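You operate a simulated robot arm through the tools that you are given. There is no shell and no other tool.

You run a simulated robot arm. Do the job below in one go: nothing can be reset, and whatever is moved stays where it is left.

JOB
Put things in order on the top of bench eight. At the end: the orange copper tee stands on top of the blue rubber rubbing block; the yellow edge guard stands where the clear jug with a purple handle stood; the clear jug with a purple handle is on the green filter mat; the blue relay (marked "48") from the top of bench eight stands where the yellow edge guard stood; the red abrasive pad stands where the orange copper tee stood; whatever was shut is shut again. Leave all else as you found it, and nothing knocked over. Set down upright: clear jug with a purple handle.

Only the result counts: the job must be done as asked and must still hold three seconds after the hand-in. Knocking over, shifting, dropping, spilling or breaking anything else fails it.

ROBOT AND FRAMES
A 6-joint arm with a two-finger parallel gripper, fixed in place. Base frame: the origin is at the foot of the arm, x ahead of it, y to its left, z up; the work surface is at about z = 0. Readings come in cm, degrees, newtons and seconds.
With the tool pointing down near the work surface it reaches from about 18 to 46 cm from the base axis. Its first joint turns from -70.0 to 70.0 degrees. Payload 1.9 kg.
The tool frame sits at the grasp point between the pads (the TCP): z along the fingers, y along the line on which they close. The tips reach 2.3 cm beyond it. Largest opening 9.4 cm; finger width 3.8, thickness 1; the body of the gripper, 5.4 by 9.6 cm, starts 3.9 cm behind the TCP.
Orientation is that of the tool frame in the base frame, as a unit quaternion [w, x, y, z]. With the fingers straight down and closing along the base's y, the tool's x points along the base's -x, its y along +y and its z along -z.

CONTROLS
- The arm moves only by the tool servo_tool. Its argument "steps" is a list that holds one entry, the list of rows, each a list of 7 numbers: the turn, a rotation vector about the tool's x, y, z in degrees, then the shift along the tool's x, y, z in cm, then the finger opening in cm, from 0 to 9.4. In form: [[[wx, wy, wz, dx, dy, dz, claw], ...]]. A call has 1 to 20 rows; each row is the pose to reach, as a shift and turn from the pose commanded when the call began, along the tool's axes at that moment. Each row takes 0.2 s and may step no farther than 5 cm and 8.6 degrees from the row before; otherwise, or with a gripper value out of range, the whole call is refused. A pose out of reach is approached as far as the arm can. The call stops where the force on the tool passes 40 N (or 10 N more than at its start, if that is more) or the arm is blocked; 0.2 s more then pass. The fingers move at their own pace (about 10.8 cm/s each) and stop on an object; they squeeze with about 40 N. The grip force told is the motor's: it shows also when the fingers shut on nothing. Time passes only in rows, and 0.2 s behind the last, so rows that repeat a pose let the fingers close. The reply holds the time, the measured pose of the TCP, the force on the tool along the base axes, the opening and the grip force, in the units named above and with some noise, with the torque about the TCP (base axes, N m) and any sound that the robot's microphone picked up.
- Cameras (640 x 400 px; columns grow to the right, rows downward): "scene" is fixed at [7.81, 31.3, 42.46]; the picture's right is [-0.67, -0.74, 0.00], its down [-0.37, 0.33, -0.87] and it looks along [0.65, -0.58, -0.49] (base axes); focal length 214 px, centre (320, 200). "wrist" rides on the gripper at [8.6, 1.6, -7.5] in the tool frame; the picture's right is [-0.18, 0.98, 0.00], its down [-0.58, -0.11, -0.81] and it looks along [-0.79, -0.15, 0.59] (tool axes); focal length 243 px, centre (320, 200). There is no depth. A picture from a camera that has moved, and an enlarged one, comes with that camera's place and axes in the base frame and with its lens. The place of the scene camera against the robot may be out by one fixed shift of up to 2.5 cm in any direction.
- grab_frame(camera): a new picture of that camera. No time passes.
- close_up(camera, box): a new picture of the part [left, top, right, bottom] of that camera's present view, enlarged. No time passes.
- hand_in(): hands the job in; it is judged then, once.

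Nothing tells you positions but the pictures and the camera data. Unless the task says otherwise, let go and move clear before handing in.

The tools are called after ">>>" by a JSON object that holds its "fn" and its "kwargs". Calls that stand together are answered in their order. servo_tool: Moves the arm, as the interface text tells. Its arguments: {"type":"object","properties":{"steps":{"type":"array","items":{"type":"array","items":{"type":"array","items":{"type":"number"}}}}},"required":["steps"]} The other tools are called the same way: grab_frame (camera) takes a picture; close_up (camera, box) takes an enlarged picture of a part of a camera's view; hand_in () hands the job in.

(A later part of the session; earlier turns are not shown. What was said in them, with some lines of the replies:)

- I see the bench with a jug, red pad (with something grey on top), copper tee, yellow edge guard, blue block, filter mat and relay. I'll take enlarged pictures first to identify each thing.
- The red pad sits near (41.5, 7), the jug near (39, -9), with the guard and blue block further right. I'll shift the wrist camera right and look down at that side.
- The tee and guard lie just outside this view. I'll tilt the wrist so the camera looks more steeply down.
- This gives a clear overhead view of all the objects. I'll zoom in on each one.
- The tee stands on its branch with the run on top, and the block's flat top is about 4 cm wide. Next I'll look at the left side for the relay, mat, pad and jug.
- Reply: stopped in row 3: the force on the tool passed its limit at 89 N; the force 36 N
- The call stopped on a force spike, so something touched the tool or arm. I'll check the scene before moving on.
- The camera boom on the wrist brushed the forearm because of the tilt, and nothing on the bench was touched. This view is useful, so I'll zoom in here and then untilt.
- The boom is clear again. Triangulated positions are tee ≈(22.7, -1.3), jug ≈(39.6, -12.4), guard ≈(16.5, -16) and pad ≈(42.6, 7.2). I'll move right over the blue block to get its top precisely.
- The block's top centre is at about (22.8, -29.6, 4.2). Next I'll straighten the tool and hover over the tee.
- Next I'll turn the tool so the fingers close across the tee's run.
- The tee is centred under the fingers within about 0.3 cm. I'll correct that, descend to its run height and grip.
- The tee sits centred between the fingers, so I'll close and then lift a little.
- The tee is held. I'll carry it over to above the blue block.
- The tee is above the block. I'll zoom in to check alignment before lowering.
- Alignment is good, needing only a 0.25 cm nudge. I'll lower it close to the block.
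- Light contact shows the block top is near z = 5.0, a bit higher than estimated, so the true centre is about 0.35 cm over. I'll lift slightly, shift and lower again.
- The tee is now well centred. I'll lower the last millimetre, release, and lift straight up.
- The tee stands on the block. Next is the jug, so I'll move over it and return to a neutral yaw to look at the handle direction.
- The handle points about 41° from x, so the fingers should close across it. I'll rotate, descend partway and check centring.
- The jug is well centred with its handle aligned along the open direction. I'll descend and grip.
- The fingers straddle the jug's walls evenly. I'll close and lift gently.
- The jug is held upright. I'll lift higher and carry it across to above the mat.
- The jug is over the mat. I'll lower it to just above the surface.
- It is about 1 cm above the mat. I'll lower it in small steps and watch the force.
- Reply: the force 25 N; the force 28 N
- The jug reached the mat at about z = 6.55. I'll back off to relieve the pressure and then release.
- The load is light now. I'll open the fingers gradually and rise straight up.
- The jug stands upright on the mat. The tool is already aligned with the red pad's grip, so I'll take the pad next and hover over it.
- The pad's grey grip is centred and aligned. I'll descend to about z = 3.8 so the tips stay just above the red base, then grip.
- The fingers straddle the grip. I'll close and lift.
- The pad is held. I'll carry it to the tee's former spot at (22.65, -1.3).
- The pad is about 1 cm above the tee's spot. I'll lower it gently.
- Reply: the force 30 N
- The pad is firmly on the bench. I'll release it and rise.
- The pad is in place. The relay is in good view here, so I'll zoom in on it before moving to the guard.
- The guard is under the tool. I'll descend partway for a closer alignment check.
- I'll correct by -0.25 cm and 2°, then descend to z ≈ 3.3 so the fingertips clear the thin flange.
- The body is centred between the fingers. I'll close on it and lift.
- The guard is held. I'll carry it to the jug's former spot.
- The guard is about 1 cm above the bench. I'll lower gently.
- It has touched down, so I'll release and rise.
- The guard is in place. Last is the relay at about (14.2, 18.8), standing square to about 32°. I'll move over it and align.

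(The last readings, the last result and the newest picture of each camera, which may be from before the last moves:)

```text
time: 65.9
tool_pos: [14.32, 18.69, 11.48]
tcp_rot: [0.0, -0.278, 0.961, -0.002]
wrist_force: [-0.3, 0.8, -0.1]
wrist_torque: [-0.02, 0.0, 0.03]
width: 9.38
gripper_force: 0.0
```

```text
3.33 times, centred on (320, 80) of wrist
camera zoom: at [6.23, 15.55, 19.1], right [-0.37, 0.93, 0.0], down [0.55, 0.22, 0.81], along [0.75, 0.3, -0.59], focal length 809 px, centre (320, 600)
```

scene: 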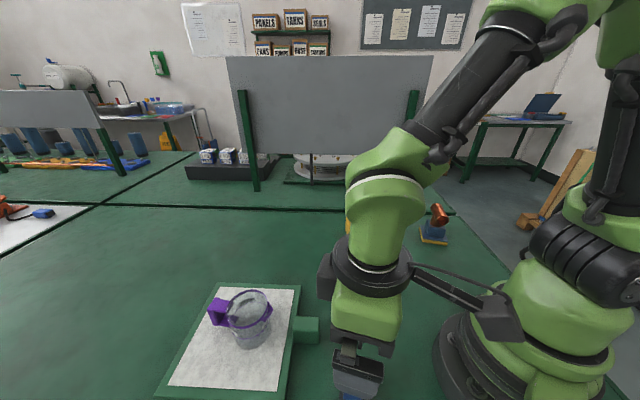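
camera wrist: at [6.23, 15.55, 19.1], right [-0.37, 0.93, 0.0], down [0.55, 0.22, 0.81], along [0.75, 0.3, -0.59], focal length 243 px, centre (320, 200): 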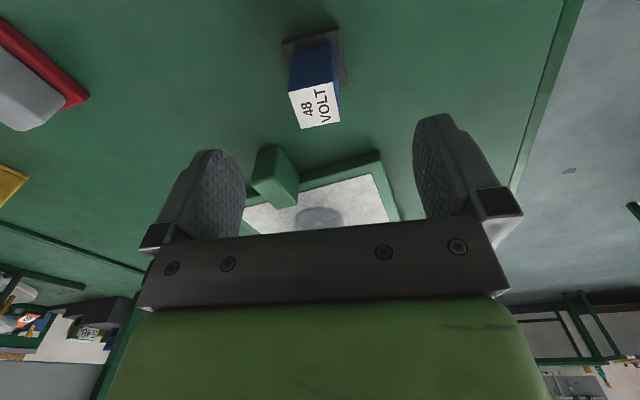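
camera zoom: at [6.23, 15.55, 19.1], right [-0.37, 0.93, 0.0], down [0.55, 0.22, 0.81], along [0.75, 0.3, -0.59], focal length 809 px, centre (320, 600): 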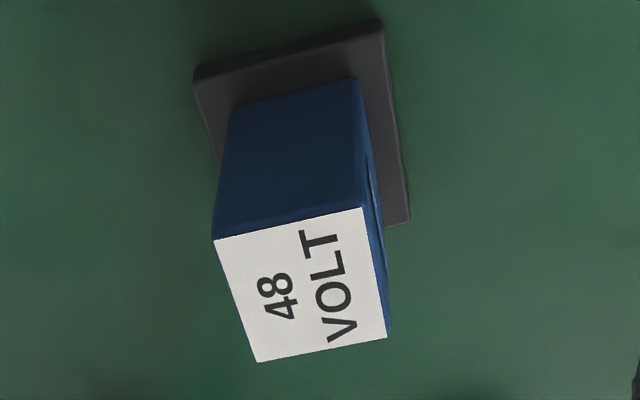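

The relay is about 0.2 cm off centre and 3° off in yaw. I'll correct, descend to z ≈ 3.6 and check.

>>> {"fn": "servo_tool", "kwargs": {"steps": [[[0, 0, -3, 0.2, -0.2, 2, 9.4], [0, 0, -3, 0.2, -0.2, 4.5, 8], [0, 0, -3, 0.2, -0.2, 6.5, 7], [0, 0, -3, 0.2, -0.2, 7.8, 6], [0, 0, -3, 0.2, -0.2, 7.8, 6]]]}}

>>> {"fn": "grab_frame", "kwargs": {"camera": "wrist"}}

>>> {"fn": "grab_frame", "kwargs": {"camera": "scene"}}

```text
time: 67.1
tool_pos: [14.13, 18.37, 3.97]
tcp_rot: [-0.001, -0.304, 0.953, -0.001]
wrist_force: [0.2, 1.2, -0.3]
wrist_torque: [0.0, 0.02, -0.02]
width: 5.99
gripper_force: 0.1
```

```text
taken
camera wrist: at [6.28, 14.83, 11.38], right [-0.42, 0.91, 0.0], down [0.54, 0.25, 0.81], along [0.73, 0.34, -0.59], focal length 243 px, centre (320, 200)
```

wrist: 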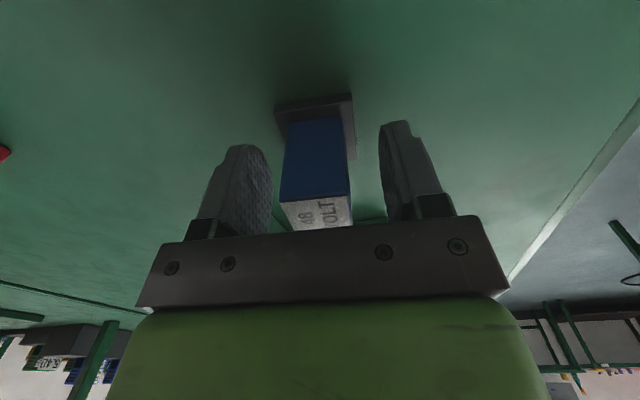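

```text
taken
```

scene: 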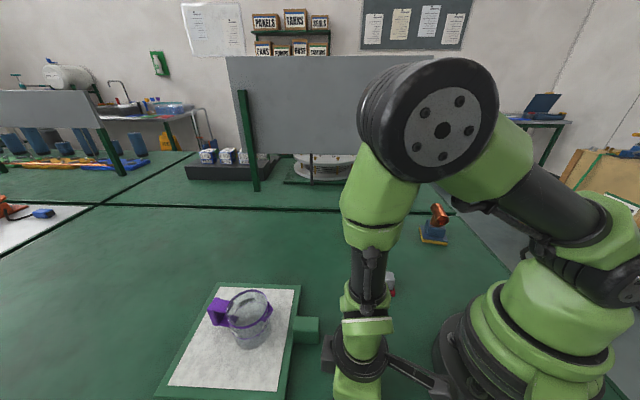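

The relay is nicely between the fingers. I'll close and lift.

>>> {"fn": "servo_tool", "kwargs": {"steps": [[[0, 0, 0, 0, 0, 0.2, 5], [0, 0, 0, 0, 0, 0.2, 3.5], [0, 0, 0, 0, 0, 0.2, 2], [0, 0, 0, 0, 0, 0.2, 1.5], [0, 0, 0, 0, 0, 0.2, 1.5]]]}}

>>> {"fn": "servo_tool", "kwargs": {"steps": [[[0, 0, 0, 0, 0, -0.5, 1], [0, 0, 0, 0, 0, -2, 1], [0, 0, 0, 0, 0, -6, 1], [0, 0, 0, 0, 0, -10, 1], [0, 0, 0, 0, 0, -12, 1], [0, 0, 0, 0, 0, -12, 1]]]}}

>>> {"fn": "grab_frame", "kwargs": {"camera": "wrist"}}

>>> {"fn": "grab_frame", "kwargs": {"camera": "scene"}}

```text
time: 68.3
tool_pos: [14.23, 18.48, 3.73]
tcp_rot: [-0.001, -0.304, 0.953, -0.001]
wrist_force: [1.1, 0.9, 0.0]
wrist_torque: [0.09, -0.03, -0.02]
width: 2.72
gripper_force: 39.9
```

```text
time: 69.7
tool_pos: [14.15, 18.4, 15.76]
tcp_rot: [0.0, -0.303, 0.953, -0.002]
wrist_force: [0.1, 0.3, -0.6]
wrist_torque: [-0.01, 0.03, -0.01]
width: 2.74
gripper_force: 40.0
```

```text
taken
camera wrist: at [6.27, 14.74, 23.27], right [-0.42, 0.91, 0.0], down [0.54, 0.25, 0.81], along [0.73, 0.34, -0.59], focal length 243 px, centre (320, 200)
```

wrist: 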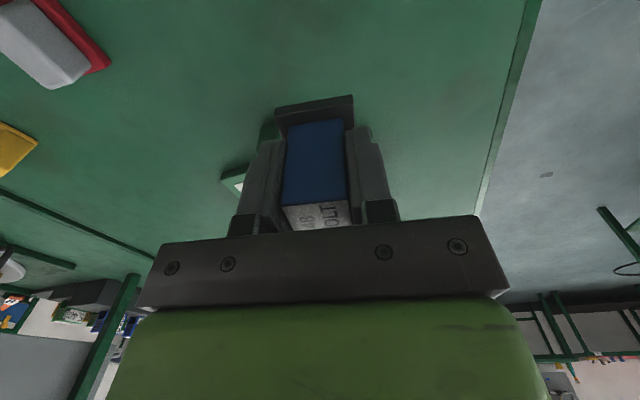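

```text
taken
```

scene: 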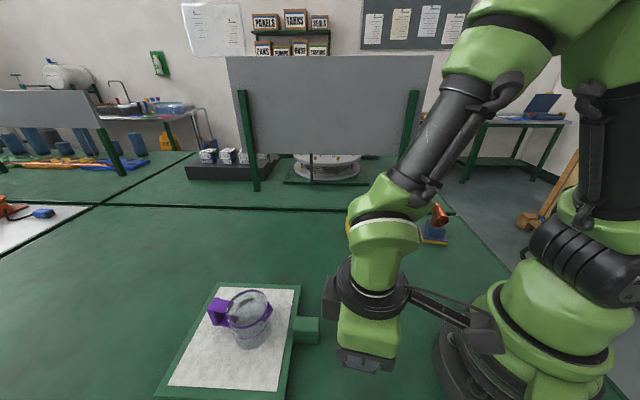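

The relay is held. I'll carry it around the base in an arc to the guard's former spot, turning with the arm.

>>> {"fn": "servo_tool", "kwargs": {"steps": [[[0, 0, 6, -0.96, -3.89, 0, 1], [0, 0, 12.5, -1.57, -7.87, 0, 1], [0, 0, 19, -1.47, -11.98, 0, 1], [0, 0, 25.5, -0.73, -15.98, 0, 1], [0, 0, 32, 0.65, -19.66, 0, 1], [0, 0, 38.5, 3.08, -23.09, 0, 1], [0, 0, 45, 6.11, -25.97, 0, 1], [0, 0, 51.5, 9.85, -27.97, 0, 1], [0, 0, 58, 14.02, -29.19, 0, 1], [0, 0, 64, 18.03, -29.65, 0, 1], [0, 0, 65.3, 19.14, -29.66, 0, 1], [0, 0, 65.3, 19.14, -29.66, 3, 1], [0, 0, 65.3, 19.14, -29.66, 6, 1], [0, 0, 65.3, 19.14, -29.66, 9, 1], [0, 0, 65.3, 19.14, -29.66, 10.8, 1], [0, 0, 65.3, 19.14, -29.66, 10.8, 1]]]}}

>>> {"fn": "grab_frame", "kwargs": {"camera": "wrist"}}

>>> {"fn": "grab_frame", "kwargs": {"camera": "scene"}}

```text
time: 73.1
tool_pos: [15.76, -16.67, 5.07]
tcp_rot: [0.001, 0.259, 0.966, -0.002]
wrist_force: [0.7, 0.1, -1.3]
wrist_torque: [-0.04, -0.05, 0.0]
width: 2.75
gripper_force: 40.1
```

```text
taken
camera wrist: at [9.24, -10.98, 12.49], right [0.65, 0.76, 0.0], down [0.45, -0.38, 0.81], along [0.61, -0.53, -0.59], focal length 243 px, centre (320, 200)
```

wrist: 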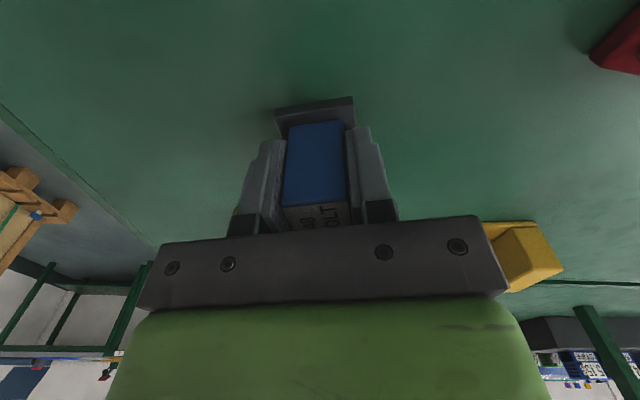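

```text
taken
```

scene: 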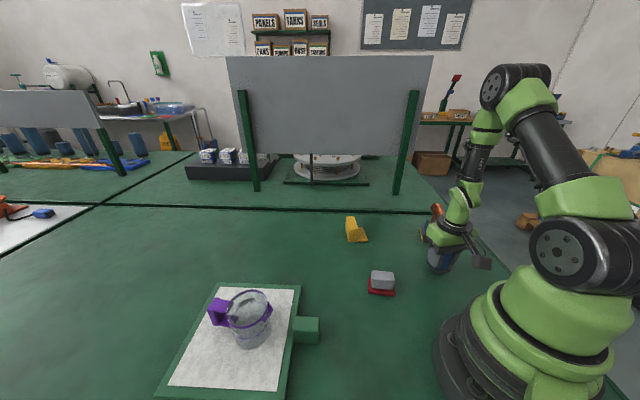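

The relay is over the guard's old spot. I'll lower gently.

>>> {"fn": "servo_tool", "kwargs": {"steps": [[[0, 0, 0, 0, 0, 0.4, 1], [0, 0, 0, 0, 0, 0.8, 1], [0, 0, 0, 0, 0, 1.1, 1], [0, 0, 0, 0, 0, 1.1, 1]]]}}

```text
time: 74.1
tool_pos: [15.77, -16.88, 3.94]
tcp_rot: [0.001, 0.259, 0.966, -0.002]
wrist_force: [-0.8, 0.5, -0.8]
wrist_torque: [-0.04, 0.0, -0.03]
width: 2.75
gripper_force: 40.1
```

>>> {"fn": "servo_tool", "kwargs": {"steps": [[[0, 0, 0, 0, 0, 0.12, 1], [0, 0, 0, 0, 0, 0.12, 1]]]}}

```text
time: 74.7
tool_pos: [15.77, -16.94, 3.76]
tcp_rot: [0.0, 0.258, 0.966, -0.002]
wrist_force: [-0.8, 0.5, -1.3]
wrist_torque: [-0.01, 0.01, 0.0]
width: 2.75
gripper_force: 40.3
```

>>> {"fn": "servo_tool", "kwargs": {"steps": [[[0, 0, 0, 0, 0, 0.1, 1], [0, 0, 0, 0, 0, 0.1, 1]]]}}

```text
time: 75.3
tool_pos: [15.66, -16.84, 3.72]
tcp_rot: [0.001, 0.259, 0.966, -0.001]
wrist_force: [0.0, -0.6, -0.7]
wrist_torque: [0.0, -0.03, 0.01]
width: 2.77
gripper_force: 40.4
```

>>> {"fn": "servo_tool", "kwargs": {"steps": [[[0, 0, 0, 0, 0, 0.08, 1], [0, 0, 0, 0, 0, 0.08, 1]]]}}

```text
time: 75.9
tool_pos: [15.74, -16.87, 3.74]
tcp_rot: [0.001, 0.259, 0.966, -0.002]
wrist_force: [-4.2, -3.6, 16.8]
wrist_torque: [0.15, 0.2, 0.02]
width: 2.76
gripper_force: 39.7
```

It has touched down. I'll release and rise, then inspect everything.

>>> {"fn": "servo_tool", "kwargs": {"steps": [[[0, 0, 0, 0, 0, -0.04, 2.5], [0, 0, 0, 0, 0, -0.04, 4], [0, 0, 0, 0, 0, -0.04, 6], [0, 0, 0, 0, 0, -0.04, 6], [0, 0, 0, 0, 0, -1, 6], [0, 0, 0, 0, 0, -4, 6], [0, 0, 0, 0, 0, -8, 7], [0, 0, 0, 0, 0, -12, 9.4], [0, 0, 0, 0, 0, -16, 9.4], [0, 0, 0, 0, 0, -16, 9.4]]]}}

>>> {"fn": "servo_tool", "kwargs": {"steps": [[[0, 0, -6, -3, 3, -2, 9.4], [0, 0, -12, -6, 6, -4, 9.4], [0, 0, -18, -8, 9, -6, 9.4], [0, 0, -24, -10, 12, -8, 9.4], [0, 0, -30, -11, 15, -10, 9.4], [0, 0, -30, -11, 15, -10, 9.4]]]}}

>>> {"fn": "grab_frame", "kwargs": {"camera": "wrist"}}

>>> {"fn": "grab_frame", "kwargs": {"camera": "scene"}}

>>> {"fn": "close_up", "kwargs": {"camera": "scene", "box": [320, 190, 480, 310]}}

>>> {"fn": "close_up", "kwargs": {"camera": "scene", "box": [150, 270, 390, 400]}}

```text
time: 78.1
tool_pos: [15.87, -17.01, 19.54]
tcp_rot: [0.001, 0.26, 0.966, -0.002]
wrist_force: [-0.5, -0.6, -0.7]
wrist_torque: [-0.01, 0.0, 0.02]
width: 9.43
gripper_force: 0.0
```

```text
time: 79.5
tool_pos: [32.72, -9.43, 29.66]
tcp_rot: [0.0, -0.001, 1.0, -0.002]
wrist_force: [-0.6, -0.4, -0.7]
wrist_torque: [0.03, -0.01, -0.02]
width: 9.36
gripper_force: 0.2
```

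```text
taken
camera wrist: at [24.24, -7.68, 37.16], right [0.18, 0.98, 0.0], down [0.58, -0.11, 0.81], along [0.79, -0.15, -0.59], focal length 243 px, centre (320, 200)
```

wrist: 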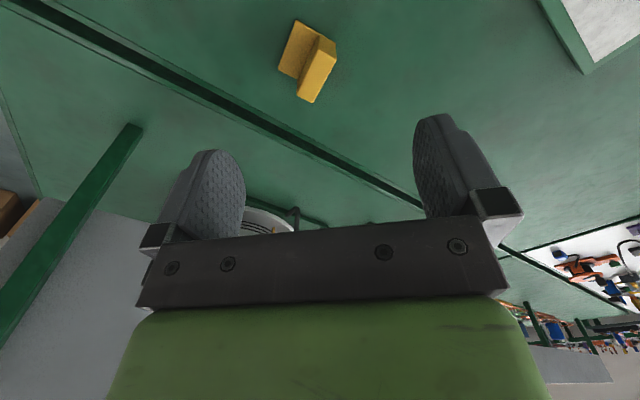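

```text
taken
```

scene: 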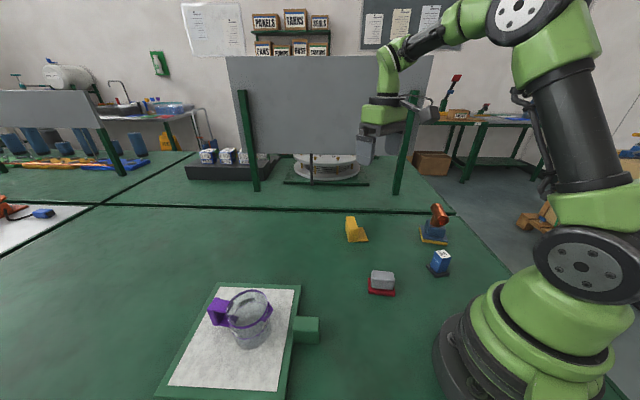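

```text
3.33 times, centred on (400, 250) of scene
camera zoom: at [7.81, 31.3, 42.46], right [-0.67, -0.74, 0.0], down [-0.37, 0.33, -0.87], along [0.65, -0.58, -0.49], focal length 715 px, centre (53, 33)
```

zoom: 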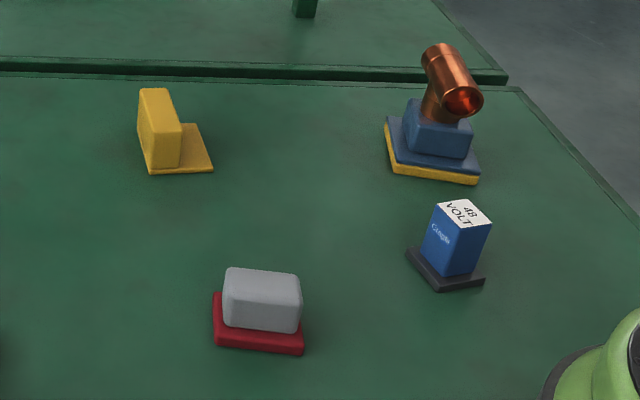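

```text
2.67 times, centred on (270, 335) of scene
camera zoom: at [7.81, 31.3, 42.46], right [-0.67, -0.74, 0.0], down [-0.37, 0.33, -0.87], along [0.65, -0.58, -0.49], focal length 572 px, centre (453, -160)
```

zoom: 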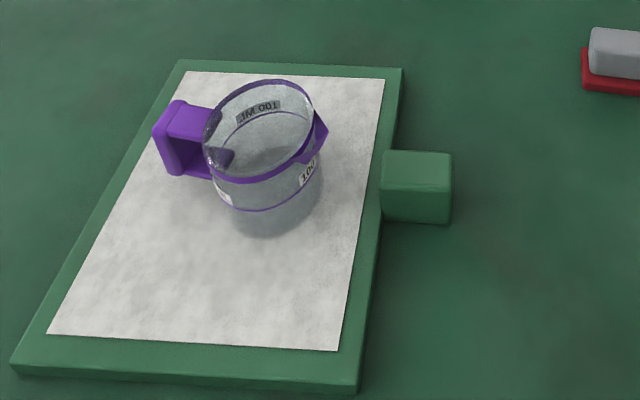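

Everything looks in order: the tee is on the blue block, the guard on the jug's spot, the jug upright on the mat, the relay on the guard's spot and the pad on the tee's spot. Nothing else has moved and the arm is clear, so I'm handing in.

>>> {"fn": "hand_in", "kwargs": {}}

```text
The job is handed in.
```

The job is handed in, and I have no verdict back. In the last pictures everything was where you asked, with nothing knocked over:

| Item | Now stands |
|---|---|
| Orange copper tee | On top of the blue rubber rubbing block, standing on its branch |
| Clear jug with purple handle | Upright on the green filter mat |
| Yellow edge guard | Where the jug stood |
| Blue relay "48" | Where the edge guard stood |
| Red abrasive pad | Where the tee stood |

- **Arm contact:** early on, while I was tilting the wrist to look around, its camera arm pressed against the robot's own forearm and the move stopped. Nothing on the bench was touched.
- **Shut items:** I saw nothing on the bench that was shut, and I opened nothing.
- **Placement:** positions come from the pictures, so I'd expect them to be within about a centimetre. The objects were not turned back to their earlier angles.
- **Jug:** I pressed it onto the mat a little harder than intended (about 27 N) before letting go. It stood upright and the mat did not move.
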